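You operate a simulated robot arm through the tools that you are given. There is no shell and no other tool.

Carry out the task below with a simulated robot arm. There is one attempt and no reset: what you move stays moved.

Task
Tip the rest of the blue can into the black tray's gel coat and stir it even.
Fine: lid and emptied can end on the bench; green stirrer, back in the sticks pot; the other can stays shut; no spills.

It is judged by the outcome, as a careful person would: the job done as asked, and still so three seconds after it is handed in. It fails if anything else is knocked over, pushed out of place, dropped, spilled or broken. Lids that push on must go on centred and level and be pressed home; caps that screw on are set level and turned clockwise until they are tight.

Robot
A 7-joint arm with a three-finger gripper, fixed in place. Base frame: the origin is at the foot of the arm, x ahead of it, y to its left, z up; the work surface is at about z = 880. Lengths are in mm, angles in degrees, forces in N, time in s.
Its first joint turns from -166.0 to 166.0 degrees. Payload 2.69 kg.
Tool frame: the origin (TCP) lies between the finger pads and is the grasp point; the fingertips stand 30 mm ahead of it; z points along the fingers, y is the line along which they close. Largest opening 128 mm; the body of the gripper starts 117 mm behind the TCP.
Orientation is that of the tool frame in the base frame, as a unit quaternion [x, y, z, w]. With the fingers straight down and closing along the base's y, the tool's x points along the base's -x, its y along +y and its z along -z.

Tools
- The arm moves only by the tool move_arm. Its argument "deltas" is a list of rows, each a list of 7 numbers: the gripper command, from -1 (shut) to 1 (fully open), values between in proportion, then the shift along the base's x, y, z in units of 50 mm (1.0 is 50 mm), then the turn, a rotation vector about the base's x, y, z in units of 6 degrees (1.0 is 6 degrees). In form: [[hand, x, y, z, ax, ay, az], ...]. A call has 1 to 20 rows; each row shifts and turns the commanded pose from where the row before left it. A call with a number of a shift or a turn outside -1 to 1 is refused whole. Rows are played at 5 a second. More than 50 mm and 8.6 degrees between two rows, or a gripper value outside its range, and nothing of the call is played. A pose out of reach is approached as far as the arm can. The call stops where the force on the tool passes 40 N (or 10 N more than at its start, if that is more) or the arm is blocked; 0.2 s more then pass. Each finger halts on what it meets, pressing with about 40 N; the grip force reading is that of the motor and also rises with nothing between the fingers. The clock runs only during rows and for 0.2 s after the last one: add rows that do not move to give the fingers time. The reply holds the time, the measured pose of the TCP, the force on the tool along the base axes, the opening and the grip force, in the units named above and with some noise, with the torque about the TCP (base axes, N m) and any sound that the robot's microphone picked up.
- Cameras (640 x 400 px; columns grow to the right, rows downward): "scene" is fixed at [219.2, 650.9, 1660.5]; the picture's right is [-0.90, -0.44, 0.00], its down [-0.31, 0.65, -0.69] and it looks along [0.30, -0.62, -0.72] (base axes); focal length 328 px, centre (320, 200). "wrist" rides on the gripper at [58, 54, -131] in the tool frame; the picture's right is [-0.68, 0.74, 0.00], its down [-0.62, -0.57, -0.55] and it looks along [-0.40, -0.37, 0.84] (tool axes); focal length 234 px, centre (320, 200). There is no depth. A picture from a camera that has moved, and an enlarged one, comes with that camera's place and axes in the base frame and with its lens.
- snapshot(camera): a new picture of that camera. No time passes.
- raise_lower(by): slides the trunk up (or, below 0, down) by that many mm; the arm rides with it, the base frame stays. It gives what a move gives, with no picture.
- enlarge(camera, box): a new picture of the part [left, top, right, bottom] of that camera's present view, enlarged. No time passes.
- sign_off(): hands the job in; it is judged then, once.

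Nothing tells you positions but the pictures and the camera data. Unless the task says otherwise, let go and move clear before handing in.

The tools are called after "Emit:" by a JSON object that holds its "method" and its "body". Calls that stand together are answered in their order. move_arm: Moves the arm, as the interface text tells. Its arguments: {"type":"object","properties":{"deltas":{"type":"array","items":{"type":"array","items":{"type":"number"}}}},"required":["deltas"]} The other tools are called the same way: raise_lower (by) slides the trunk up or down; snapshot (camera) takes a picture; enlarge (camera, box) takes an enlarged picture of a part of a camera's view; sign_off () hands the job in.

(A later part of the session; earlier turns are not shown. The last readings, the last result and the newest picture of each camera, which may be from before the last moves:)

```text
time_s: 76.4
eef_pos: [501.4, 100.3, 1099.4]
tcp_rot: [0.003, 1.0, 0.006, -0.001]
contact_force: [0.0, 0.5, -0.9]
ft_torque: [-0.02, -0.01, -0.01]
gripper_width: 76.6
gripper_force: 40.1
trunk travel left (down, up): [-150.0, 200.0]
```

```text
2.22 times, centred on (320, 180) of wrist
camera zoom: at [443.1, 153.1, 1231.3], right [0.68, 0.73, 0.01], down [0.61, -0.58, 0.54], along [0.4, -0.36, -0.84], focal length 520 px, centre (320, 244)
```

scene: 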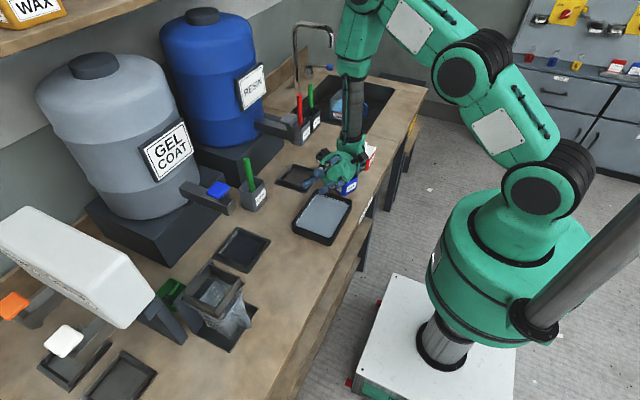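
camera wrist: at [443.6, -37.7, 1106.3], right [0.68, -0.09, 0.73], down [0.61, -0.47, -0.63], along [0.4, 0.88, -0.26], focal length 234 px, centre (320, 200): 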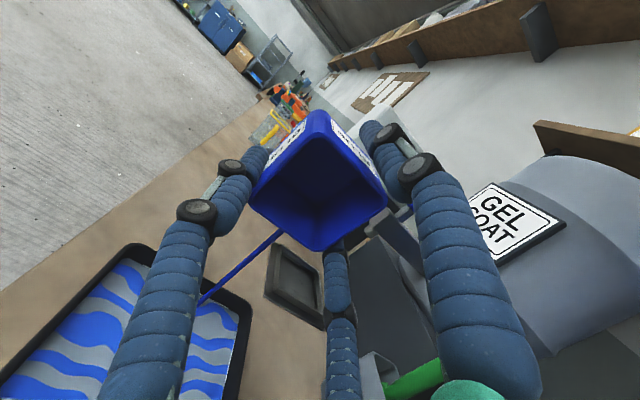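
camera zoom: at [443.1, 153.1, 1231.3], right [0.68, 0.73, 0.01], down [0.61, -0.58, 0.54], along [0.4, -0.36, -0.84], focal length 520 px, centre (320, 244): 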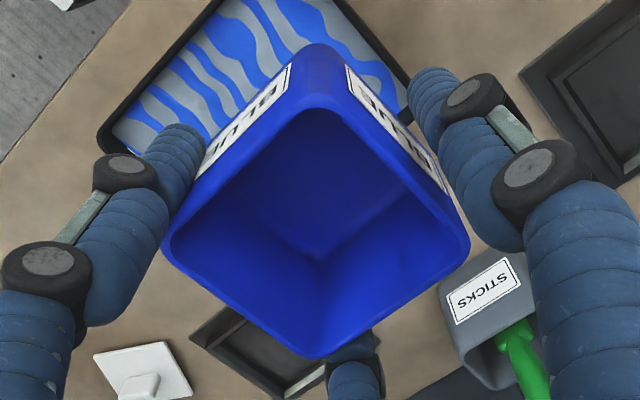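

The can is empty, with no liquid level left inside. I'll carry it back upright to its bench spot beside the tray and set it down.

Emit:
{"method": "move_arm", "body": {"deltas": [[-1, 0, -0.4, 0, -0.11, 0, 0], [-1, -0.03, -0.6, 0, 0, 0, 0], [-1, -0.03, -0.6, 0, 0, 0, 0], [-1, -0.03, -0.6, 0, 0, 0, 0], [-1, -0.03, -0.6, 0, 0, 0, 0], [-1, -0.03, -0.6, 0, 0, 0, 0], [-1, -0.03, -0.5, 0, 0, 0, 0], [-1, 0, -0.4, 0, 0, 0, 0], [-1, 0, 0, -0.5, 0, 0, 0], [-1, 0, 0, -0.6, 0, 0, 0], [-1, 0, 0, -0.6, 0, 0, 0], [-1, 0, 0, -0.6, 0, 0, 0], [-1, 0, 0, -0.5, 0, 0, 0], [-1, 0, 0, -0.3, 0, 0, 0], [-1, 0, 0, 0, 0, 0, 0]]}}

Emit:
{"method": "enlarge", "body": {"camera": "scene", "box": [310, 120, 410, 220]}}

Emit:
{"method": "snapshot", "body": {"camera": "wrist"}}

```text
time_s: 79.6
eef_pos: [493.4, -115.4, 942.8]
tcp_rot: [0.002, 1.0, 0.001, -0.001]
contact_force: [0.0, 0.3, -1.5]
ft_torque: [-0.03, 0.01, -0.01]
gripper_width: 76.7
gripper_force: 40.1
trunk travel left (down, up): [-150.0, 200.0]
```

```text
4.00 times, centred on (360, 170) of scene
camera zoom: at [219.2, 650.9, 1660.5], right [-0.9, -0.44, 0.0], down [-0.31, 0.65, -0.69], along [0.3, -0.62, -0.72], focal length 1312 px, centre (160, 320)
```

zoom: 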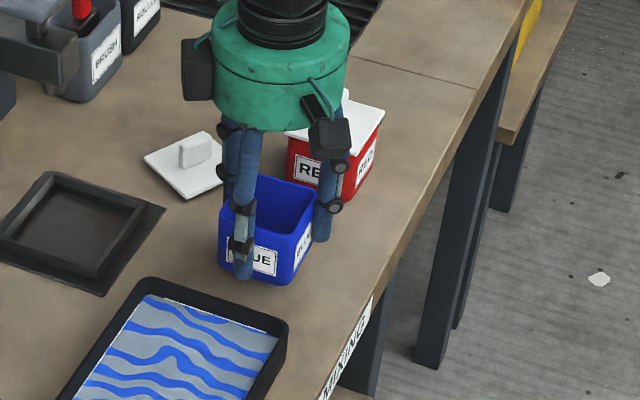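

```text
taken
camera wrist: at [434.8, -61.9, 1076.2], right [0.68, 0.73, 0.0], down [0.61, -0.57, 0.55], along [0.4, -0.37, -0.84], focal length 234 px, centre (320, 200)
```

wrist: 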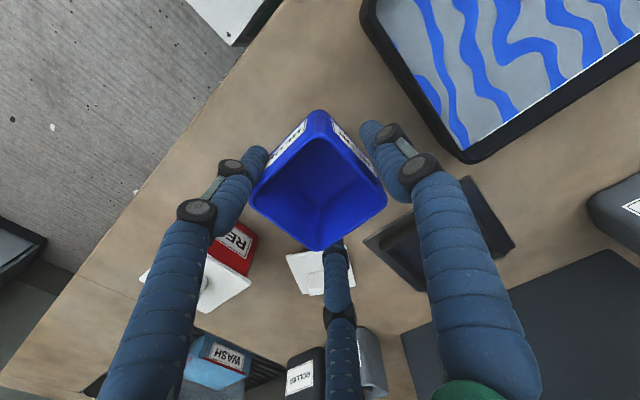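

Emit:
{"method": "move_arm", "body": {"deltas": [[-1, 0, 0, -0.15, 0, 0, 0], [-1, 0, 0, -0.1, 0, 0, 0], [-1, 0, 0, -0.05, 0, 0, 0], [-1, 0, 0, 0, 0, 0, 0]]}}

Emit:
{"method": "move_arm", "body": {"deltas": [[-1, 0, 0, -0.03, 0, 0, 0], [-1, 0, 0, 0, 0, 0, 0]]}}

```text
time_s: 80.6
eef_pos: [493.9, -115.5, 929.5]
tcp_rot: [0.003, 1.0, 0.002, -0.002]
contact_force: [0.0, 0.0, -1.7]
ft_torque: [0.01, 0.02, -0.03]
gripper_width: 76.7
gripper_force: 40.4
trunk travel left (down, up): [-150.0, 200.0]
```

```text
time_s: 81.2
eef_pos: [493.6, -117.4, 927.3]
tcp_rot: [0.003, 1.0, 0.001, -0.002]
contact_force: [0.6, -0.6, -1.5]
ft_torque: [-0.02, 0.01, -0.01]
gripper_width: 76.5
gripper_force: 39.5
trunk travel left (down, up): [-150.0, 200.0]
```

Emit:
{"method": "move_arm", "body": {"deltas": [[-1, 0, 0, -0.03, 0, 0, 0], [-1, 0, 0, 0, 0, 0, 0]]}}

```text
time_s: 81.8
eef_pos: [492.6, -115.7, 926.1]
tcp_rot: [0.002, 1.0, 0.001, -0.002]
contact_force: [0.1, 0.0, -1.5]
ft_torque: [0.0, 0.0, 0.04]
gripper_width: 76.6
gripper_force: 39.6
trunk travel left (down, up): [-150.0, 200.0]
```

The can is within a few millimetres of the bench. I'll take another small step.

Emit:
{"method": "move_arm", "body": {"deltas": [[-1, 0, 0, -0.03, 0, 0, 0], [-1, 0, 0, 0, 0, 0, 0]]}}

```text
time_s: 82.4
eef_pos: [492.5, -116.0, 926.3]
tcp_rot: [0.003, 1.0, 0.001, -0.001]
contact_force: [-6.7, -3.4, 19.7]
ft_torque: [0.28, -0.04, 0.05]
gripper_width: 76.7
gripper_force: 39.9
trunk travel left (down, up): [-150.0, 200.0]
```

The can has touched down. I'll relieve the load and open gently, keeping the opening small enough to clear the tray.

Emit:
{"method": "move_arm", "body": {"deltas": [[-1, 0, 0, 0.025, 0, 0, 0], [-1, 0, 0, 0, 0, 0, 0], [0.25, 0, 0, 0, 0, 0, 0], [0.4, 0, 0, 0, 0, 0, 0], [0.6, 0, 0, 0, 0, 0, 0], [0.7, 0, 0, 0, 0, 0, 0], [0.7, 0, 0, 0, 0, 0, 0]]}}

Emit:
{"method": "enlarge", "body": {"camera": "scene", "box": [310, 120, 410, 220]}}

Emit:
{"method": "snapshot", "body": {"camera": "wrist"}}

```text
time_s: 84.0
eef_pos: [492.2, -115.5, 925.6]
tcp_rot: [0.003, 1.0, 0.0, -0.001]
contact_force: [-0.5, 0.1, 0.5]
ft_torque: [0.01, 0.0, 0.0]
gripper_width: 108.7
gripper_force: 0.0
trunk travel left (down, up): [-150.0, 200.0]
```

```text
4.00 times, centred on (360, 170) of scene
camera zoom: at [219.2, 650.9, 1660.5], right [-0.9, -0.44, 0.0], down [-0.31, 0.65, -0.69], along [0.3, -0.62, -0.72], focal length 1312 px, centre (160, 320)
```

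zoom: 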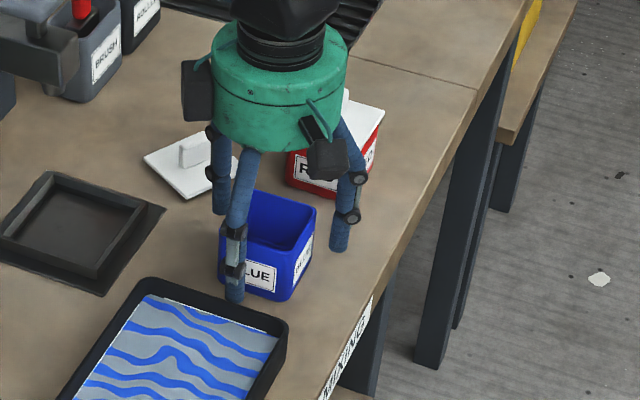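

```text
taken
camera wrist: at [434.6, -62.2, 1057.3], right [0.68, 0.73, 0.0], down [0.61, -0.57, 0.55], along [0.4, -0.37, -0.84], focal length 234 px, centre (320, 200)
```

wrist: 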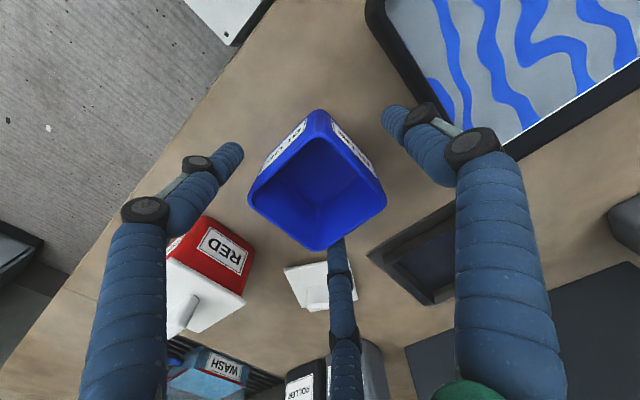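

The can is standing on the bench by itself. I'll rise clear and move to get a good look at the stirrer in the STICKS pot.

Emit:
{"method": "move_arm", "body": {"deltas": [[0.7, 0, 0, 0.3, 0, 0, 0], [0.7, 0, 0, 0.6, 0, 0, 0], [0.7, 0, 0, 0.8, 0, 0, 0], [0.7, 0, 0, 0.8, 0, 0, 0], [0.7, 0, 0, 0.8, 0, 0, 0], [0.7, 0, 0, 0.8, 0, 0, 0], [1, 0.35, 0.69, 0.1, 0, 0, 0], [1, 0.35, 0.69, 0.1, 0, 0, 0], [1, 0.35, 0.69, 0.1, 0, 0, 0], [1, 0.35, 0.69, 0.1, 0, 0, 0], [1, 0.35, 0.69, 0, 0, 0, 0], [1, 0.35, 0.69, 0, 0, 0, 0], [1, 0.35, 0.69, 0, 0, 0, 0], [1, 0.35, 0.69, 0, 0, 0, 0], [1, 0, 0, 0, 0, 0, 0]]}}

Emit:
{"method": "snapshot", "body": {"camera": "wrist"}}

Emit:
{"method": "enlarge", "body": {"camera": "wrist", "box": [250, 120, 430, 300]}}

Emit:
{"method": "snapshot", "body": {"camera": "scene"}}

```text
time_s: 87.2
eef_pos: [633.6, 160.2, 1149.8]
tcp_rot: [0.003, 1.0, 0.001, -0.002]
contact_force: [1.0, 0.3, -1.6]
ft_torque: [-0.04, 0.03, 0.0]
gripper_width: 128.1
gripper_force: 0.0
trunk travel left (down, up): [-150.0, 200.0]
```

```text
taken
camera wrist: at [575.3, 213.8, 1280.6], right [0.68, 0.73, 0.0], down [0.61, -0.57, 0.55], along [0.4, -0.37, -0.84], focal length 234 px, centre (320, 200)
```

wrist: 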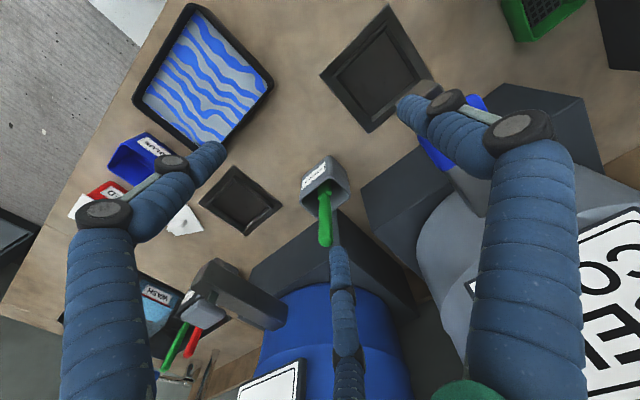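

```text
2.22 times, centred on (340, 210) of wrist
camera zoom: at [575.3, 213.8, 1280.6], right [0.68, 0.73, 0.0], down [0.61, -0.57, 0.55], along [0.4, -0.37, -0.84], focal length 520 px, centre (276, 178)
```

zoom: 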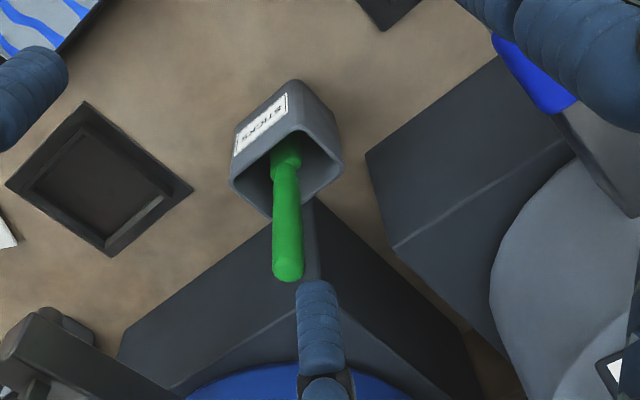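

```text
taken
```

scene: 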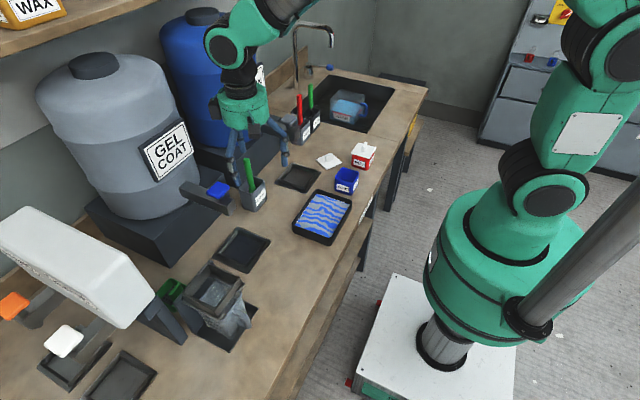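

The stirrer stands nearly upright near (728, 84), with its top at z≈1065 and the pot rim at z≈961. Both drum taps sit well to the side of that column. I'll move above it at a safe height and re-measure.

Emit:
{"method": "move_arm", "body": {"deltas": [[0.6, 0.47, -0.38, 0, 0, 0, 0], [0.6, 0.47, -0.38, 0, 0, 0, 0], [0.6, 0.47, -0.38, 0, 0, 0, 0], [0.6, 0.47, -0.38, 0, 0, 0, 0], [0.6, 0, 0, 0, 0, 0, 0]]}}

Emit:
{"method": "snapshot", "body": {"camera": "wrist"}}

Emit:
{"method": "enlarge", "body": {"camera": "wrist", "box": [240, 60, 400, 220]}}

Emit:
{"method": "enlarge", "body": {"camera": "scene", "box": [190, 100, 330, 230]}}

```text
time_s: 88.4
eef_pos: [728.9, 84.3, 1149.9]
tcp_rot: [0.003, 1.0, 0.0, -0.001]
contact_force: [0.9, 0.2, -0.8]
ft_torque: [0.01, 0.07, 0.01]
gripper_width: 102.3
gripper_force: 0.0
trunk travel left (down, up): [-150.0, 200.0]
```

```text
taken
camera wrist: at [669.9, 137.5, 1282.1], right [0.68, 0.73, 0.0], down [0.61, -0.57, 0.55], along [0.4, -0.37, -0.84], focal length 234 px, centre (320, 200)
```

wrist: 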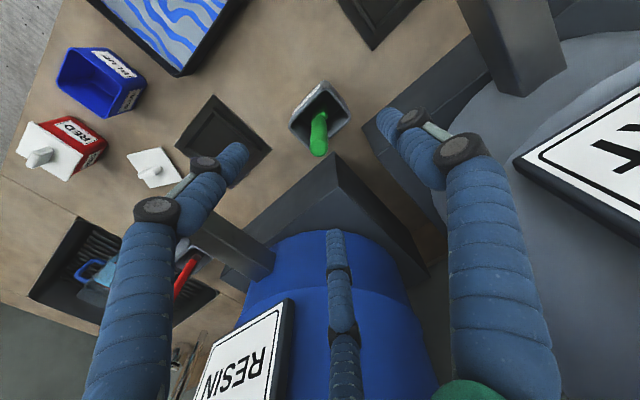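

```text
2.50 times, centred on (320, 140) of wrist
camera zoom: at [669.9, 137.5, 1282.1], right [0.68, 0.73, 0.0], down [0.61, -0.57, 0.55], along [0.4, -0.37, -0.84], focal length 585 px, centre (320, 350)
```

zoom: 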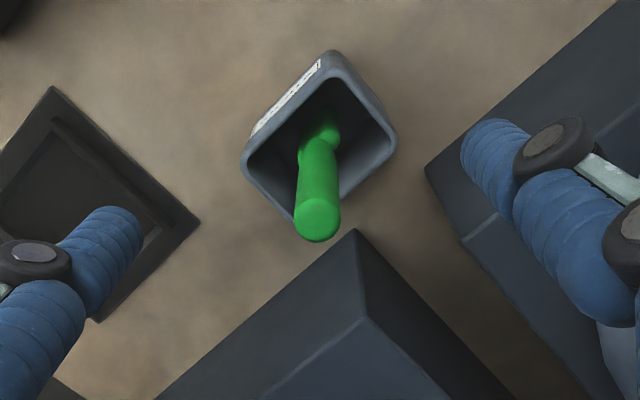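

```text
3.08 times, centred on (260, 165) of scene
camera zoom: at [219.2, 650.9, 1660.5], right [-0.9, -0.44, 0.0], down [-0.31, 0.65, -0.69], along [0.3, -0.62, -0.72], focal length 1009 px, centre (505, 308)
```

zoom: 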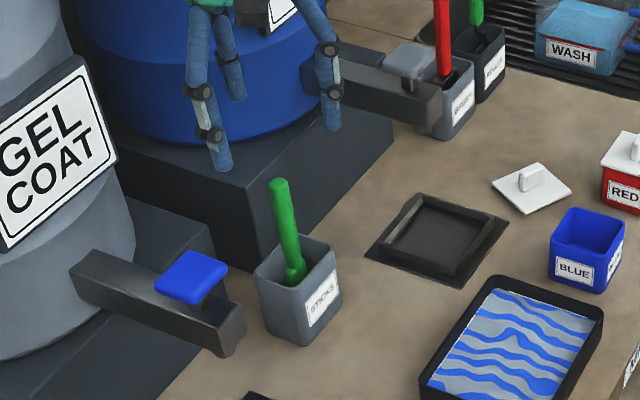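

The stirrer's handle is about 18 mm thick and leans roughly 6°. At grasp height it sits at about (727, 84). I'll descend over it with the fingers part open.

Emit:
{"method": "move_arm", "body": {"deltas": [[0.2, -0.03, 0, -0.3, 0, 0, 0], [0.1, 0, 0, -0.5, 0, 0, 0], [0.1, 0, 0, -0.5, 0, 0, 0], [0.1, 0, 0, -0.5, 0, 0, 0], [0.1, 0, 0, -0.4, 0, 0, 0], [0.1, 0, 0, -0.15, 0, 0, 0], [0.1, 0, 0, 0, 0, 0, 0]]}}

Emit:
{"method": "snapshot", "body": {"camera": "wrist"}}

Emit:
{"method": "enlarge", "body": {"camera": "scene", "box": [200, 120, 310, 230]}}

```text
time_s: 90.0
eef_pos: [724.4, 84.9, 1032.9]
tcp_rot: [0.003, 1.0, 0.002, -0.001]
contact_force: [0.0, 0.5, 0.5]
ft_torque: [0.0, 0.02, -0.02]
gripper_width: 70.2
gripper_force: 0.2
trunk travel left (down, up): [-150.0, 200.0]
```

```text
taken
camera wrist: at [666.6, 139.4, 1164.4], right [0.68, 0.73, 0.0], down [0.61, -0.57, 0.55], along [0.4, -0.37, -0.84], focal length 234 px, centre (320, 200)
```

wrist: 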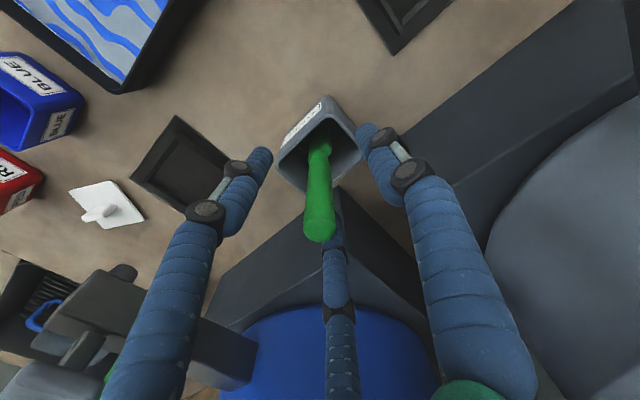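

```text
3.64 times, centred on (255, 175) of scene
camera zoom: at [219.2, 650.9, 1660.5], right [-0.9, -0.44, 0.0], down [-0.31, 0.65, -0.69], along [0.3, -0.62, -0.72], focal length 1193 px, centre (556, 291)
```

zoom: 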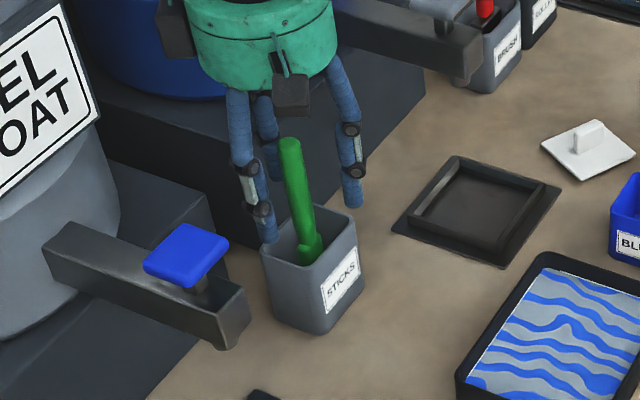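

The handle is centred between the fingers. I'll close gently on it.

Emit:
{"method": "move_arm", "body": {"deltas": [[-0.1, 0, 0, 0, 0, 0, 0], [-0.3, 0, 0, 0, 0, 0, 0], [-0.45, 0, 0, 0, 0, 0, 0], [-0.55, 0, 0, 0, 0, 0, 0], [-0.62, 0, 0, 0, 0, 0, 0], [-0.7, 0, 0, 0, 0, 0, 0], [-0.8, 0, 0, 0, 0, 0, 0], [-1, 0, 0, 0, 0, 0, 0], [-1, 0, 0, 0, 0, 0, 0], [-1, 0, 0, 0, 0, 0, 0]]}}

Emit:
{"method": "snapshot", "body": {"camera": "wrist"}}

Emit:
{"method": "enlarge", "body": {"camera": "scene", "box": [200, 120, 310, 230]}}

```text
time_s: 92.2
eef_pos: [723.8, 85.3, 1033.1]
tcp_rot: [0.002, 1.0, 0.001, -0.002]
contact_force: [-0.1, -0.5, -0.9]
ft_torque: [-0.01, 0.01, -0.01]
gripper_width: 16.5
gripper_force: 39.9
trunk travel left (down, up): [-150.0, 200.0]
```

```text
taken
camera wrist: at [666.6, 139.3, 1164.5], right [0.68, 0.73, 0.0], down [0.61, -0.57, 0.55], along [0.4, -0.37, -0.84], focal length 234 px, centre (320, 200)
```

wrist: 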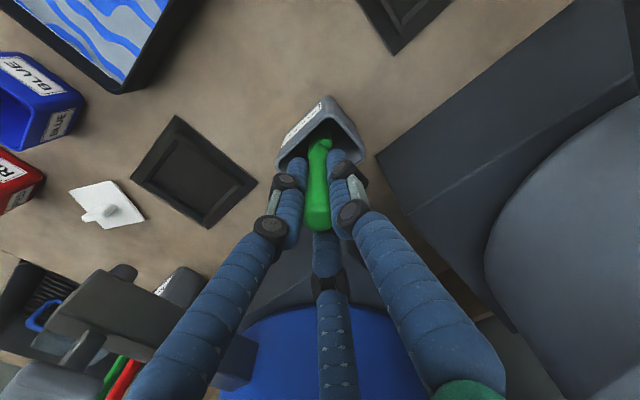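

```text
3.64 times, centred on (255, 175) of scene
camera zoom: at [219.2, 650.9, 1660.5], right [-0.9, -0.44, 0.0], down [-0.31, 0.65, -0.69], along [0.3, -0.62, -0.72], focal length 1193 px, centre (556, 291)
```

zoom: 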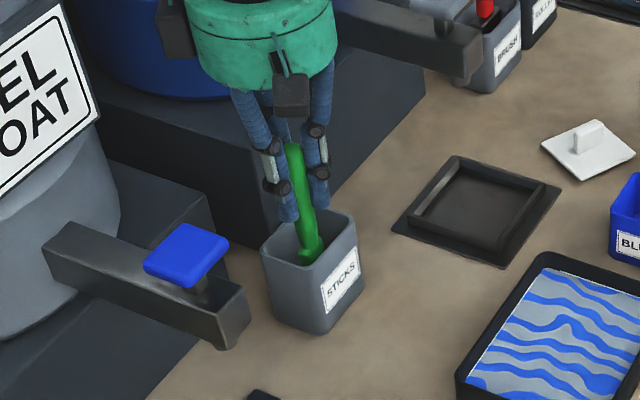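

The grip holds the handle at 16.5 mm. I'll lift straight up slowly and check that the pot stays put.

Emit:
{"method": "move_arm", "body": {"deltas": [[-1, 0, 0, 0.1, 0, 0, 0], [-1, 0, 0, 0.2, 0, 0, 0], [-1, 0, 0, 0.3, 0, 0, 0], [-1, 0, 0, 0.3, 0, 0, 0], [-1, 0, 0, 0, 0, 0, 0]]}}

Emit:
{"method": "enlarge", "body": {"camera": "scene", "box": [200, 120, 310, 230]}}

Emit:
{"method": "snapshot", "body": {"camera": "wrist"}}

```text
time_s: 93.4
eef_pos: [724.3, 84.6, 1077.9]
tcp_rot: [0.003, 1.0, 0.001, -0.001]
contact_force: [-0.2, -0.2, -1.0]
ft_torque: [0.02, -0.01, 0.0]
gripper_width: 16.7
gripper_force: 40.1
trunk travel left (down, up): [-150.0, 200.0]
```

```text
3.64 times, centred on (255, 175) of scene
camera zoom: at [219.2, 650.9, 1660.5], right [-0.9, -0.44, 0.0], down [-0.31, 0.65, -0.69], along [0.3, -0.62, -0.72], focal length 1193 px, centre (556, 291)
```

zoom: 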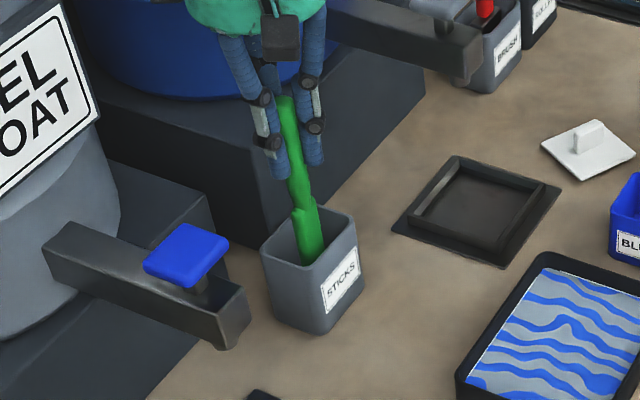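

```text
taken
camera wrist: at [666.2, 138.8, 1209.9], right [0.68, 0.73, 0.0], down [0.61, -0.57, 0.55], along [0.4, -0.37, -0.84], focal length 234 px, centre (320, 200)
```

wrist: 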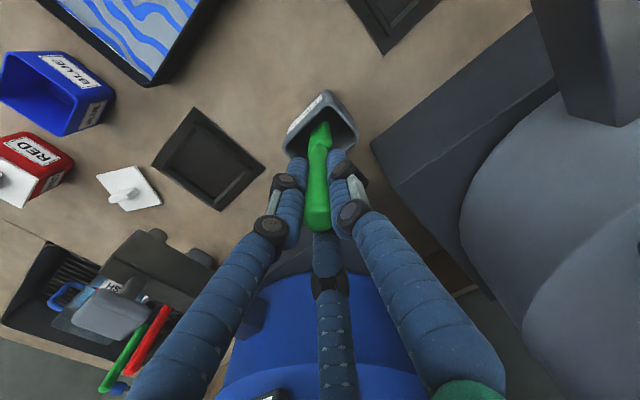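

It's coming out cleanly. I'll continue up until the blade clears the rim.

Emit:
{"method": "move_arm", "body": {"deltas": [[-1, 0, 0, 0.4, 0, 0, 0], [-1, 0, 0, 0.4, 0, 0, 0], [-1, 0, 0, 0.4, 0, 0, 0], [-1, 0, 0, 0.4, 0, 0, 0], [-1, 0, 0, 0, 0, 0, 0]]}}

Emit:
{"method": "enlarge", "body": {"camera": "scene", "box": [200, 80, 310, 230]}}

Emit:
{"method": "enlarge", "body": {"camera": "wrist", "box": [260, 80, 380, 220]}}

```text
time_s: 94.6
eef_pos: [722.7, 83.8, 1159.8]
tcp_rot: [0.003, 1.0, 0.0, -0.001]
contact_force: [0.1, 0.1, 0.1]
ft_torque: [0.0, -0.05, -0.03]
gripper_width: 16.8
gripper_force: 39.7
trunk travel left (down, up): [-150.0, 200.0]
```

```text
2.67 times, centred on (255, 155) of scene
camera zoom: at [219.2, 650.9, 1660.5], right [-0.9, -0.44, 0.0], down [-0.31, 0.65, -0.69], along [0.3, -0.62, -0.72], focal length 875 px, centre (493, 320)
```

zoom: 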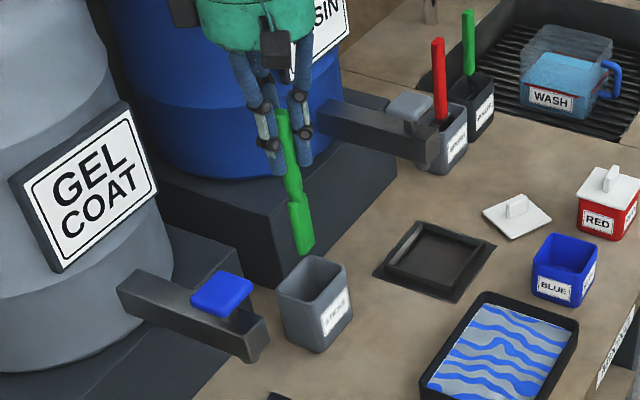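

```text
2.86 times, centred on (320, 150) of wrist
camera zoom: at [665.6, 137.5, 1290.7], right [0.68, 0.73, 0.0], down [0.61, -0.57, 0.55], along [0.4, -0.37, -0.84], focal length 669 px, centre (320, 343)
```

zoom: 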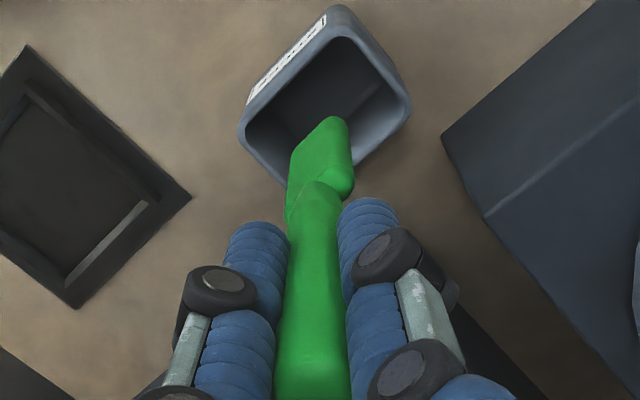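

The stirrer is out: a flat blade about 27 mm wide, its tip about 146 mm below the grasp point. I'll carry it over the tray's centre and lower it to just above the gel.

Emit:
{"method": "move_arm", "body": {"deltas": [[-1, -0.5, -0.08, 0, 0, 0, 0], [-1, -0.7, -0.11, 0, 0, 0, 0], [-1, -0.7, -0.11, 0, 0, 0, 0], [-1, -0.7, -0.11, 0, 0, 0, 0], [-1, -0.7, -0.11, 0, 0, 0, 0], [-1, -0.7, -0.11, 0, 0, 0, 0], [-1, -0.45, -0.06, 0, 0, 0, 0], [-1, 0, 0, -0.5, 0, 0, 0], [-1, 0, 0, -0.6, 0, 0, 0], [-1, 0, 0, -0.5, 0, 0, 0], [-1, 0, 0, -0.3, 0, 0, 0], [-1, 0, 0, 0, 0, 0, 0]]}}

Emit:
{"method": "enlarge", "body": {"camera": "scene", "box": [270, 130, 390, 260]}}

Emit:
{"method": "snapshot", "body": {"camera": "wrist"}}

```text
time_s: 97.2
eef_pos: [503.4, 50.1, 1061.9]
tcp_rot: [0.002, 1.0, 0.001, -0.002]
contact_force: [0.7, -0.7, 0.3]
ft_torque: [-0.04, -0.01, -0.03]
gripper_width: 16.8
gripper_force: 40.2
trunk travel left (down, up): [-150.0, 200.0]
```

```text
3.08 times, centred on (330, 195) of scene
camera zoom: at [219.2, 650.9, 1660.5], right [-0.9, -0.44, 0.0], down [-0.31, 0.65, -0.69], along [0.3, -0.62, -0.72], focal length 1009 px, centre (289, 215)
```

zoom: 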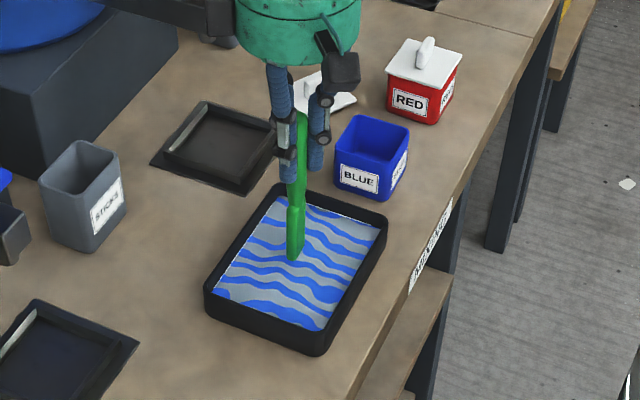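

```text
taken
camera wrist: at [444.7, 104.3, 1193.6], right [0.68, 0.73, 0.0], down [0.61, -0.57, 0.55], along [0.4, -0.37, -0.84], focal length 234 px, centre (320, 200)
```

wrist: 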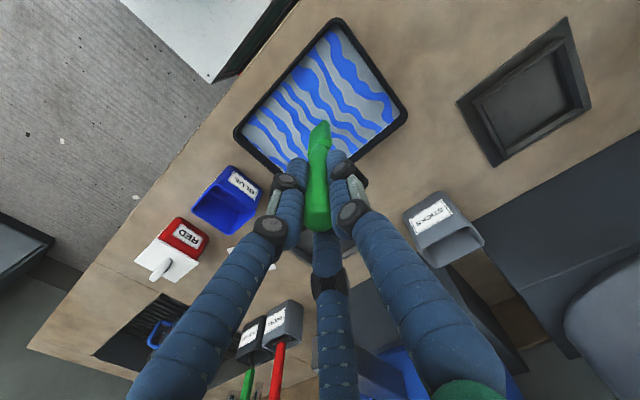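

The blade is over the middle of the tray (inner area roughly x 447–551, y -18 to 123). I'll lower it into the gel in small steps, watching for contact with the floor.

Emit:
{"method": "move_arm", "body": {"deltas": [[-1, 0, 0, -0.15, 0, 0, 0], [-1, 0, 0, -0.15, 0, 0, 0], [-1, 0, 0, -0.1, 0, 0, 0], [-1, 0, 0, 0, 0, 0, 0]]}}

Emit:
{"method": "enlarge", "body": {"camera": "scene", "box": [290, 170, 370, 250]}}

```text
time_s: 98.2
eef_pos: [502.8, 51.6, 1041.8]
tcp_rot: [0.002, 1.0, 0.001, -0.001]
contact_force: [0.0, 0.6, -0.8]
ft_torque: [-0.01, -0.01, 0.0]
gripper_width: 16.7
gripper_force: 39.7
trunk travel left (down, up): [-150.0, 200.0]
```

```text
5.00 times, centred on (330, 210) of scene
camera zoom: at [219.2, 650.9, 1660.5], right [-0.9, -0.44, 0.0], down [-0.31, 0.65, -0.69], along [0.3, -0.62, -0.72], focal length 1640 px, centre (270, 150)
```

zoom: 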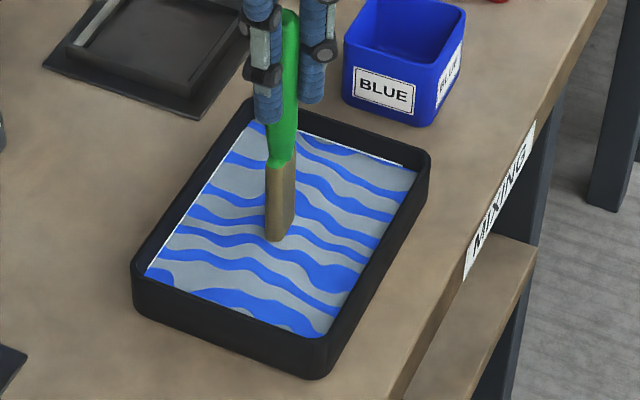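

The blade is in the gel and shows a wet coat. I'll go slightly deeper and begin with a modest stir around the centre.

Emit:
{"method": "move_arm", "body": {"deltas": [[-1, 0, 0, -0.06, 0, 0, 0], [-1, 0, 0, 0, 0, 0, 0]]}}

Emit:
{"method": "move_arm", "body": {"deltas": [[-1, -0.2, 0, 0, 0, 0, 0], [-1, -0.2, 0.2, 0, 0, 0, 0], [-1, 0, 0.3, 0, 0, 0, 0], [-1, 0.2, 0.1, 0, 0, 0, 0], [-1, 0.3, 0, 0, 0, 0, 0], [-1, 0.3, 0, 0, 0, 0, 0], [-1, 0.1, -0.3, 0, 0, 0, 0], [-1, 0, -0.4, 0, 0, 0, 0], [-1, 0, -0.4, 0, 0, 0, 0], [-1, -0.3, 0, 0, 0, 0, 0], [-1, -0.4, 0, 0, 0, 0, 0], [-1, 0, 0.3, 0, 0, 0, 0], [-1, 0.2, 0.2, 0, 0, 0, 0], [-1, 0, 0, 0, 0, 0, 0]]}}

Emit:
{"method": "enlarge", "body": {"camera": "scene", "box": [290, 170, 370, 250]}}

Emit:
{"method": "snapshot", "body": {"camera": "wrist"}}

```text
time_s: 98.8
eef_pos: [503.2, 50.6, 1039.6]
tcp_rot: [0.002, 1.0, 0.0, -0.002]
contact_force: [1.0, -0.2, -0.5]
ft_torque: [-0.01, 0.0, -0.02]
gripper_width: 16.5
gripper_force: 39.8
trunk travel left (down, up): [-150.0, 200.0]
```

```text
time_s: 101.8
eef_pos: [501.5, 49.9, 1040.3]
tcp_rot: [0.003, 1.0, 0.001, -0.002]
contact_force: [0.0, 0.5, -0.5]
ft_torque: [-0.01, -0.01, -0.03]
gripper_width: 16.5
gripper_force: 40.0
trunk travel left (down, up): [-150.0, 200.0]
```

```text
5.00 times, centred on (330, 210) of scene
camera zoom: at [219.2, 650.9, 1660.5], right [-0.9, -0.44, 0.0], down [-0.31, 0.65, -0.69], along [0.3, -0.62, -0.72], focal length 1640 px, centre (270, 150)
```

zoom: 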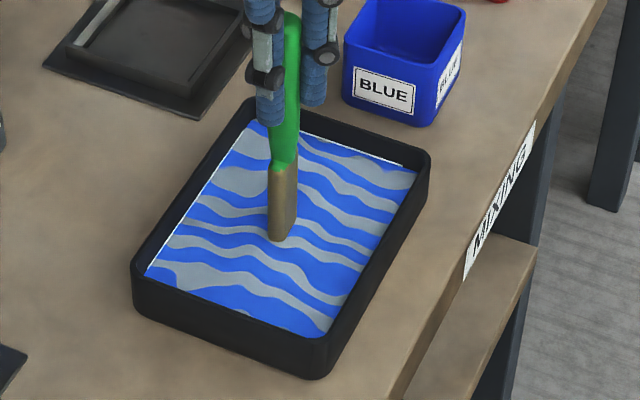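

```text
taken
camera wrist: at [443.9, 103.5, 1171.3], right [0.68, 0.73, 0.0], down [0.61, -0.57, 0.55], along [0.4, -0.37, -0.84], focal length 234 px, centre (320, 200)
```

wrist: 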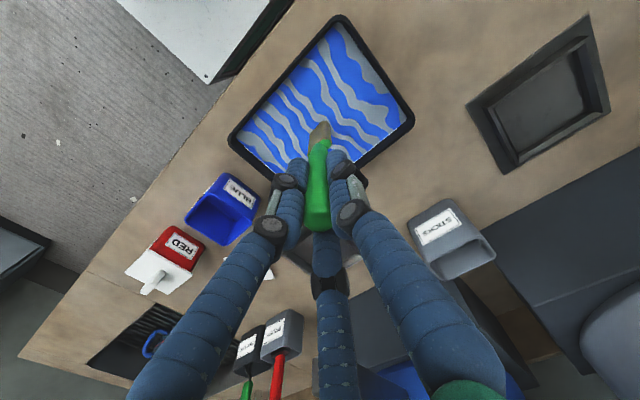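

The blue streaks are spreading as I stir. I'll go about 3 mm deeper and do a wider serpentine, staying clear of the walls.

Emit:
{"method": "move_arm", "body": {"deltas": [[-1, 0, 0, -0.05, 0, 0, 0], [-1, 0, 0, 0, 0, 0, 0]]}}

Emit:
{"method": "move_arm", "body": {"deltas": [[-1, -0.5, 0, 0, 0, 0, 0], [-1, 0, 0.35, 0, 0, 0, 0], [-1, 0, 0.35, 0, 0, 0, 0], [-1, 0.55, 0, 0, 0, 0, 0], [-1, 0.55, 0, 0, 0, 0, 0], [-1, 0, -0.4, 0, 0, 0, 0], [-1, -0.55, 0, 0, 0, 0, 0], [-1, -0.55, 0, 0, 0, 0, 0], [-1, 0, -0.4, 0, 0, 0, 0], [-1, 0.55, 0, 0, 0, 0, 0], [-1, 0.55, 0, 0, 0, 0, 0], [-1, 0, -0.4, 0, 0, 0, 0], [-1, -0.55, 0, 0, 0, 0, 0], [-1, -0.55, 0, 0, 0, 0, 0], [-1, 0, -0.4, 0, 0, 0, 0], [-1, 0.55, 0, 0, 0, 0, 0], [-1, 0.55, 0, 0, 0, 0, 0], [-1, 0, 0.45, 0, 0, 0, 0], [-1, -0.3, 0.45, 0, 0, 0, 0], [-1, -0.3, 0, 0, 0, 0, 0]]}}

Emit:
{"method": "enlarge", "body": {"camera": "scene", "box": [290, 170, 370, 250]}}

```text
time_s: 102.4
eef_pos: [502.8, 48.3, 1037.5]
tcp_rot: [0.003, 1.0, 0.0, -0.002]
contact_force: [0.8, 0.3, -0.9]
ft_torque: [0.02, 0.03, 0.04]
gripper_width: 16.8
gripper_force: 40.4
trunk travel left (down, up): [-150.0, 200.0]
```

```text
time_s: 106.6
eef_pos: [503.5, 50.1, 1037.5]
tcp_rot: [0.002, 1.0, 0.0, -0.002]
contact_force: [-0.9, -0.1, -1.6]
ft_torque: [0.0, 0.01, 0.0]
gripper_width: 16.7
gripper_force: 39.9
trunk travel left (down, up): [-150.0, 200.0]
```

```text
5.00 times, centred on (330, 210) of scene
camera zoom: at [219.2, 650.9, 1660.5], right [-0.9, -0.44, 0.0], down [-0.31, 0.65, -0.69], along [0.3, -0.62, -0.72], focal length 1640 px, centre (270, 150)
```

zoom: 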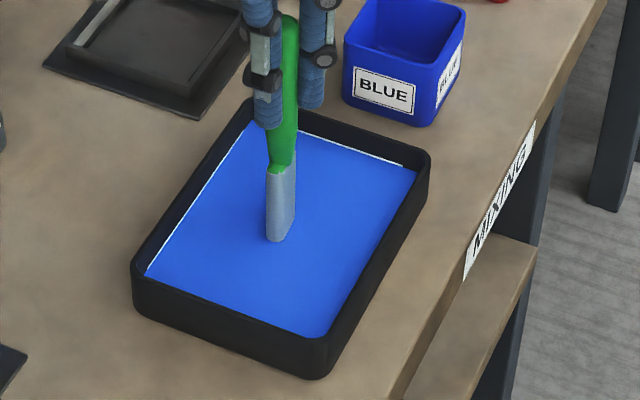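

The gel now looks uniformly blue. I'll do one more full pass in the other direction for evenness, then check from both cameras.

Emit:
{"method": "move_arm", "body": {"deltas": [[-1, -0.5, 0, 0, 0, 0, 0], [-1, 0, 0.35, 0, 0, 0, 0], [-1, 0, 0.4, 0, 0, 0, 0], [-1, 0.3, 0, 0, 0, 0, 0], [-1, 0, -0.5, 0, 0, 0, 0], [-1, 0, -0.6, 0, 0, 0, 0], [-1, 0, -0.5, 0, 0, 0, 0], [-1, 0.4, 0, 0, 0, 0, 0], [-1, 0, 0.5, 0, 0, 0, 0], [-1, 0, 0.6, 0, 0, 0, 0], [-1, 0, 0.5, 0, 0, 0, 0], [-1, 0.4, 0, 0, 0, 0, 0], [-1, 0, -0.5, 0, 0, 0, 0], [-1, 0, -0.6, 0, 0, 0, 0], [-1, 0, -0.5, 0, 0, 0, 0], [-1, -0.5, 0, 0, 0, 0, 0], [-1, -0.5, 0, 0, 0, 0, 0], [-1, 0, 0.4, 0, 0, 0, 0], [-1, 0.2, 0.45, 0, 0, 0, 0], [-1, 0.2, 0, 0, 0, 0, 0]]}}

Emit:
{"method": "enlarge", "body": {"camera": "scene", "box": [290, 170, 370, 250]}}

Emit:
{"method": "enlarge", "body": {"camera": "wrist", "box": [220, 0, 430, 200]}}

```text
time_s: 110.8
eef_pos: [502.6, 50.0, 1036.7]
tcp_rot: [0.002, 1.0, 0.001, -0.001]
contact_force: [-0.2, -0.7, -1.0]
ft_torque: [-0.03, -0.01, 0.0]
gripper_width: 16.3
gripper_force: 40.6
trunk travel left (down, up): [-150.0, 200.0]
```

```text
5.00 times, centred on (330, 210) of scene
camera zoom: at [219.2, 650.9, 1660.5], right [-0.9, -0.44, 0.0], down [-0.31, 0.65, -0.69], along [0.3, -0.62, -0.72], focal length 1640 px, centre (270, 150)
```

zoom: 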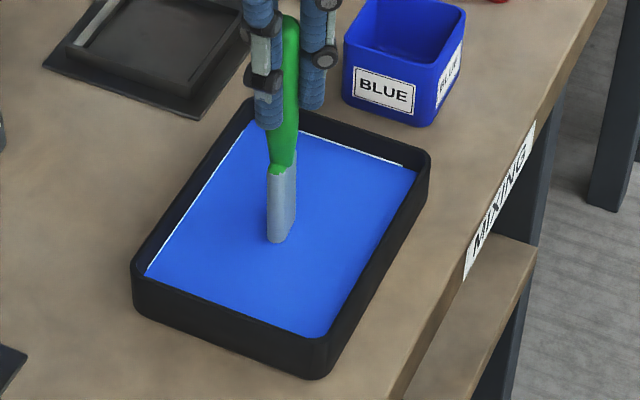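

```text
2.00 times, centred on (325, 100) of wrist
camera zoom: at [444.5, 104.1, 1169.0], right [0.68, 0.73, 0.0], down [0.61, -0.57, 0.55], along [0.4, -0.37, -0.84], focal length 468 px, centre (310, 400)
```

zoom: 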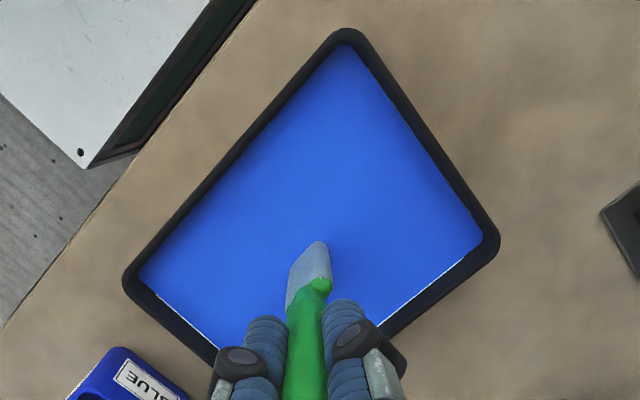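

The mix is uniform from both views. I'll lift the blade just clear of the surface and let it drip over the tray before carrying it.

Emit:
{"method": "move_arm", "body": {"deltas": [[-1, 0, 0, 0.1, 0, 0, 0], [-1, 0, 0, 0.2, 0, 0, 0], [-1, 0, 0, 0.3, 0, 0, 0], [-1, 0, 0, 0.2, 0, 0, 0], [-1, 0, 0, 0, 0, 0, 0], [-1, 0, 0, 0, 0, 0, 0], [-1, 0, 0, 0, 0, 0, 0], [-1, 0, 0, 0, 0, 0, 0], [-1, 0, 0, 0, 0, 0, 0], [-1, 0, 0, 0, 0, 0, 0], [-1, 0, 0, 0, 0, 0, 0], [-1, 0, 0, 0, 0, 0, 0], [-1, 0, 0, 0, 0, 0, 0], [-1, 0, 0, 0, 0, 0, 0], [-1, 0, 0, 0, 0, 0, 0]]}}

Emit:
{"method": "enlarge", "body": {"camera": "scene", "box": [290, 160, 370, 240]}}

Emit:
{"method": "enlarge", "body": {"camera": "wrist", "box": [250, 60, 400, 210]}}

```text
time_s: 114.0
eef_pos: [500.8, 50.0, 1078.2]
tcp_rot: [0.002, 1.0, 0.001, -0.002]
contact_force: [0.5, 0.6, -1.3]
ft_torque: [0.02, -0.04, -0.02]
gripper_width: 16.5
gripper_force: 39.7
trunk travel left (down, up): [-150.0, 200.0]
```

```text
5.00 times, centred on (330, 200) of scene
camera zoom: at [219.2, 650.9, 1660.5], right [-0.9, -0.44, 0.0], down [-0.31, 0.65, -0.69], along [0.3, -0.62, -0.72], focal length 1640 px, centre (270, 200)
```

zoom: 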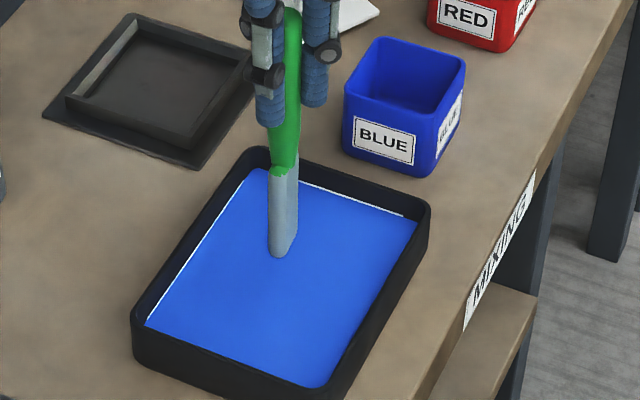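

```text
2.67 times, centred on (325, 135) of wrist
camera zoom: at [443.7, 104.1, 1209.5], right [0.68, 0.73, 0.0], down [0.61, -0.57, 0.55], along [0.4, -0.37, -0.84], focal length 624 px, centre (307, 373)
```

zoom: 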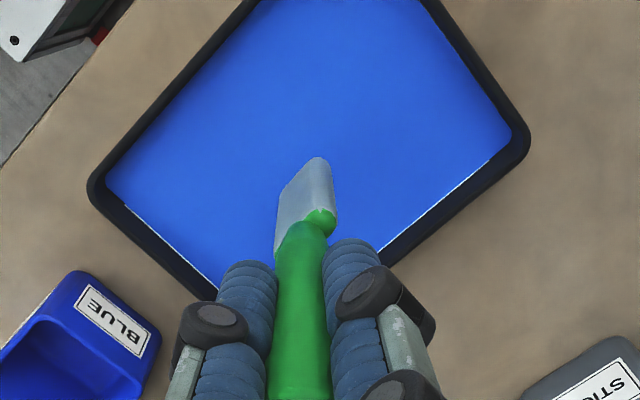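

No drops are visible. I'll wait a few more seconds over the tray to be safe.

Emit:
{"method": "move_arm", "body": {"deltas": [[-1, 0, 0, 0, 0, 0, 0], [-1, 0, 0, 0, 0, 0, 0], [-1, 0, 0, 0, 0, 0, 0], [-1, 0, 0, 0, 0, 0, 0], [-1, 0, 0, 0, 0, 0, 0], [-1, 0, 0, 0, 0, 0, 0], [-1, 0, 0, 0, 0, 0, 0], [-1, 0, 0, 0, 0, 0, 0], [-1, 0, 0, 0, 0, 0, 0], [-1, 0, 0, 0, 0, 0, 0], [-1, 0, 0, 0, 0, 0, 0], [-1, 0, 0, 0, 0, 0, 0], [-1, 0, 0, 0, 0, 0, 0], [-1, 0, 0, 0, 0, 0, 0], [-1, 0, 0, 0, 0, 0, 0], [-1, 0, 0, 0, 0, 0, 0], [-1, 0, 0, 0, 0, 0, 0], [-1, 0, 0, 0, 0, 0, 0], [-1, 0, 0, 0, 0, 0, 0], [-1, 0, 0, 0, 0, 0, 0]]}}

Emit:
{"method": "enlarge", "body": {"camera": "scene", "box": [290, 160, 370, 240]}}

```text
time_s: 118.2
eef_pos: [502.8, 50.1, 1077.5]
tcp_rot: [0.003, 1.0, 0.001, -0.002]
contact_force: [-0.1, 0.1, -0.5]
ft_torque: [0.0, -0.02, -0.02]
gripper_width: 16.2
gripper_force: 39.3
trunk travel left (down, up): [-150.0, 200.0]
```

```text
5.00 times, centred on (330, 200) of scene
camera zoom: at [219.2, 650.9, 1660.5], right [-0.9, -0.44, 0.0], down [-0.31, 0.65, -0.69], along [0.3, -0.62, -0.72], focal length 1640 px, centre (270, 200)
```

zoom: 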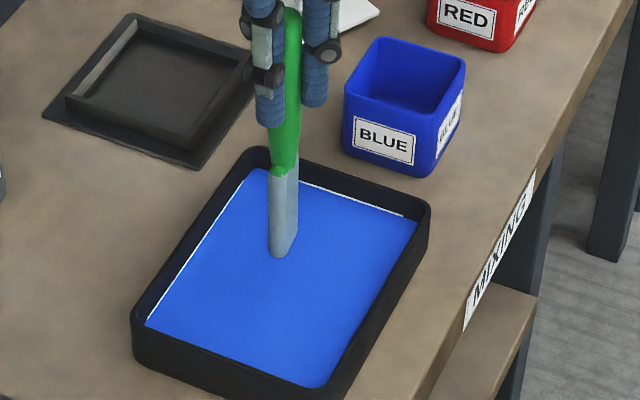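

Still no drips. I'll raise the stirrer, carry it back over the STICKS pot, and check alignment before lowering.

Emit:
{"method": "move_arm", "body": {"deltas": [[-1, 0, 0, 0.4, 0, 0, 0], [-1, 0, 0, 0.5, 0, 0, 0], [-1, 0, 0, 0.5, 0, 0, 0], [-1, 0, 0, 0.3, 0, 0, 0], [-1, 0.4, 0.06, 0, 0, 0, 0], [-1, 0.6, 0.1, 0, 0, 0, 0], [-1, 0.6, 0.1, 0, 0, 0, 0], [-1, 0.6, 0.1, 0, 0, 0, 0], [-1, 0.6, 0.1, 0, 0, 0, 0], [-1, 0.6, 0.1, 0, 0, 0, 0], [-1, 0.6, 0.08, 0, 0, 0, 0], [-1, 0.45, 0.05, 0, 0, 0, 0], [-1, 0, 0, 0, 0, 0, 0]]}}

Emit:
{"method": "enlarge", "body": {"camera": "scene", "box": [200, 80, 310, 230]}}

Emit:
{"method": "enlarge", "body": {"camera": "wrist", "box": [260, 80, 380, 220]}}

Emit:
{"method": "snapshot", "body": {"camera": "scene"}}

```text
time_s: 121.0
eef_pos: [725.0, 83.0, 1163.9]
tcp_rot: [0.003, 1.0, 0.0, -0.002]
contact_force: [0.2, -0.4, -0.2]
ft_torque: [0.03, 0.05, 0.0]
gripper_width: 16.5
gripper_force: 39.6
trunk travel left (down, up): [-150.0, 200.0]
```

```text
2.67 times, centred on (255, 155) of scene
camera zoom: at [219.2, 650.9, 1660.5], right [-0.9, -0.44, 0.0], down [-0.31, 0.65, -0.69], along [0.3, -0.62, -0.72], focal length 875 px, centre (493, 320)
```

zoom: 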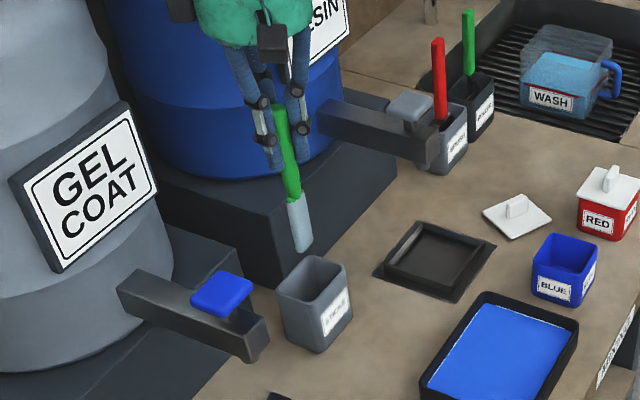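

```text
2.86 times, centred on (320, 150) of wrist
camera zoom: at [667.7, 137.6, 1295.4], right [0.68, 0.73, 0.0], down [0.61, -0.57, 0.55], along [0.4, -0.37, -0.84], focal length 669 px, centre (320, 343)
```

zoom: 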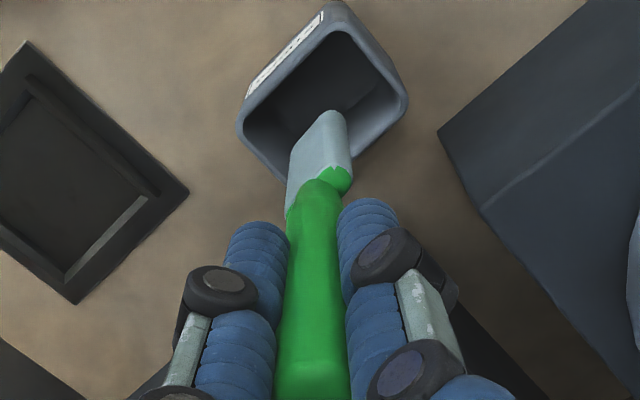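

```text
taken
```

scene: 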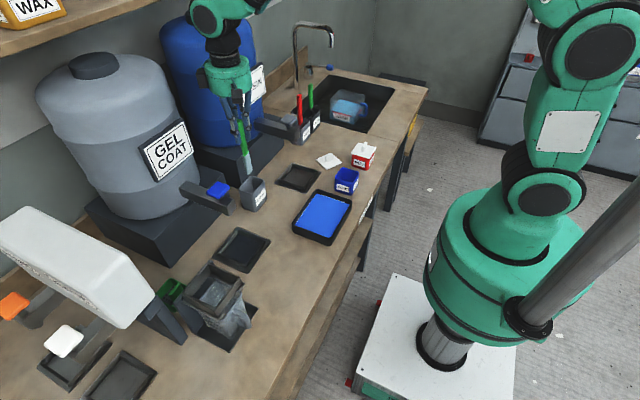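

The pose over the pot matches the one at withdrawal. I'll shift a few millimetres toward the pot centre and lower slowly.

Emit:
{"method": "move_arm", "body": {"deltas": [[-1, 0.06, -0.08, 0, 0, 0, 0], [-1, 0, 0, -0.3, 0, 0, 0], [-1, 0, 0, -0.4, 0, 0, 0], [-1, 0, 0, -0.4, 0, 0, 0], [-1, 0, 0, -0.3, 0, 0, 0], [-1, 0, 0, 0, 0, 0, 0]]}}

Emit:
{"method": "enlarge", "body": {"camera": "scene", "box": [200, 120, 310, 230]}}

Emit:
{"method": "enlarge", "body": {"camera": "wrist", "box": [260, 60, 380, 200]}}

```text
time_s: 122.4
eef_pos: [727.8, 80.6, 1092.2]
tcp_rot: [0.002, 1.0, 0.001, -0.001]
contact_force: [-0.7, -0.2, -0.2]
ft_torque: [0.0, 0.0, -0.04]
gripper_width: 16.3
gripper_force: 39.5
trunk travel left (down, up): [-150.0, 200.0]
```

```text
3.64 times, centred on (255, 175) of scene
camera zoom: at [219.2, 650.9, 1660.5], right [-0.9, -0.44, 0.0], down [-0.31, 0.65, -0.69], along [0.3, -0.62, -0.72], focal length 1193 px, centre (556, 291)
```

zoom: 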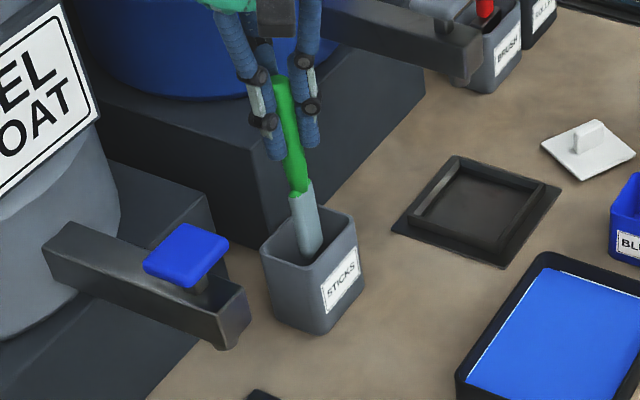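

```text
2.86 times, centred on (320, 130) of wrist
camera zoom: at [670.2, 134.0, 1224.0], right [0.68, 0.73, 0.0], down [0.61, -0.57, 0.55], along [0.4, -0.37, -0.84], focal length 669 px, centre (320, 400)
```

zoom: 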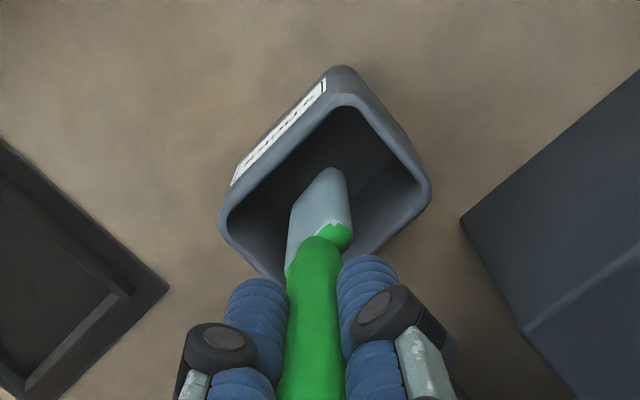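

The blade is well inside the pot mouth. I'll lower further.

Emit:
{"method": "move_arm", "body": {"deltas": [[-1, 0, 0, -0.3, 0, 0, 0], [-1, 0, 0, -0.3, 0, 0, 0], [-1, 0, 0, -0.25, 0, 0, 0], [-1, 0, 0, -0.15, 0, 0, 0], [-1, 0, 0, 0, 0, 0, 0]]}}

Emit:
{"method": "enlarge", "body": {"camera": "scene", "box": [200, 120, 310, 230]}}

```text
time_s: 123.6
eef_pos: [728.3, 81.4, 1042.4]
tcp_rot: [0.002, 1.0, 0.001, -0.002]
contact_force: [0.7, 0.1, -0.7]
ft_torque: [-0.01, 0.02, -0.02]
gripper_width: 15.9
gripper_force: 39.7
trunk travel left (down, up): [-150.0, 200.0]
```

```text
3.64 times, centred on (255, 175) of scene
camera zoom: at [219.2, 650.9, 1660.5], right [-0.9, -0.44, 0.0], down [-0.31, 0.65, -0.69], along [0.3, -0.62, -0.72], focal length 1193 px, centre (556, 291)
```

zoom: 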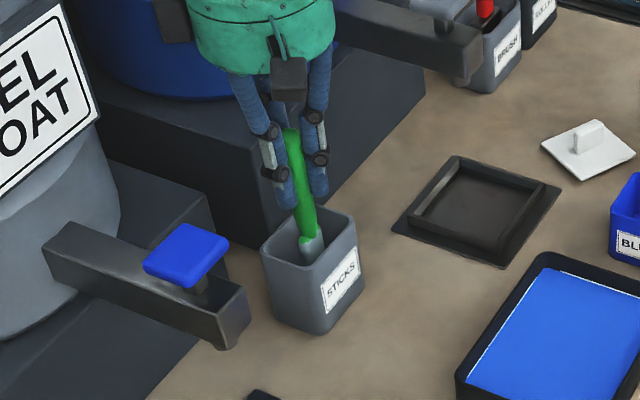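

Emit:
{"method": "move_arm", "body": {"deltas": [[-1, 0, 0, -0.06, 0, 0, 0], [-1, 0, 0, -0.06, 0, 0, 0], [-1, 0, 0, 0, 0, 0, 0]]}}

```text
time_s: 124.4
eef_pos: [727.8, 80.6, 1036.7]
tcp_rot: [0.003, 1.0, 0.001, -0.001]
contact_force: [0.6, 1.2, -0.4]
ft_torque: [0.0, 0.02, -0.01]
gripper_width: 16.2
gripper_force: 40.3
trunk travel left (down, up): [-150.0, 200.0]
```

The blade should be a few millimetres above the pot floor. I'll take small steps until it touches.

Emit:
{"method": "move_arm", "body": {"deltas": [[-1, 0, 0, -0.03, 0, 0, 0], [-1, 0, 0, 0, 0, 0, 0]]}}

```text
time_s: 125.0
eef_pos: [728.0, 80.7, 1035.1]
tcp_rot: [0.003, 1.0, 0.0, -0.002]
contact_force: [-0.2, 0.6, -0.7]
ft_torque: [0.0, -0.03, 0.01]
gripper_width: 16.4
gripper_force: 40.3
trunk travel left (down, up): [-150.0, 200.0]
```

Emit:
{"method": "move_arm", "body": {"deltas": [[-1, 0, 0, -0.03, 0, 0, 0], [-1, 0, 0, 0, 0, 0, 0]]}}

```text
time_s: 125.6
eef_pos: [728.0, 79.8, 1032.8]
tcp_rot: [0.003, 1.0, 0.001, -0.002]
contact_force: [0.0, 0.8, -0.1]
ft_torque: [-0.02, 0.0, 0.01]
gripper_width: 16.6
gripper_force: 39.7
trunk travel left (down, up): [-150.0, 200.0]
```

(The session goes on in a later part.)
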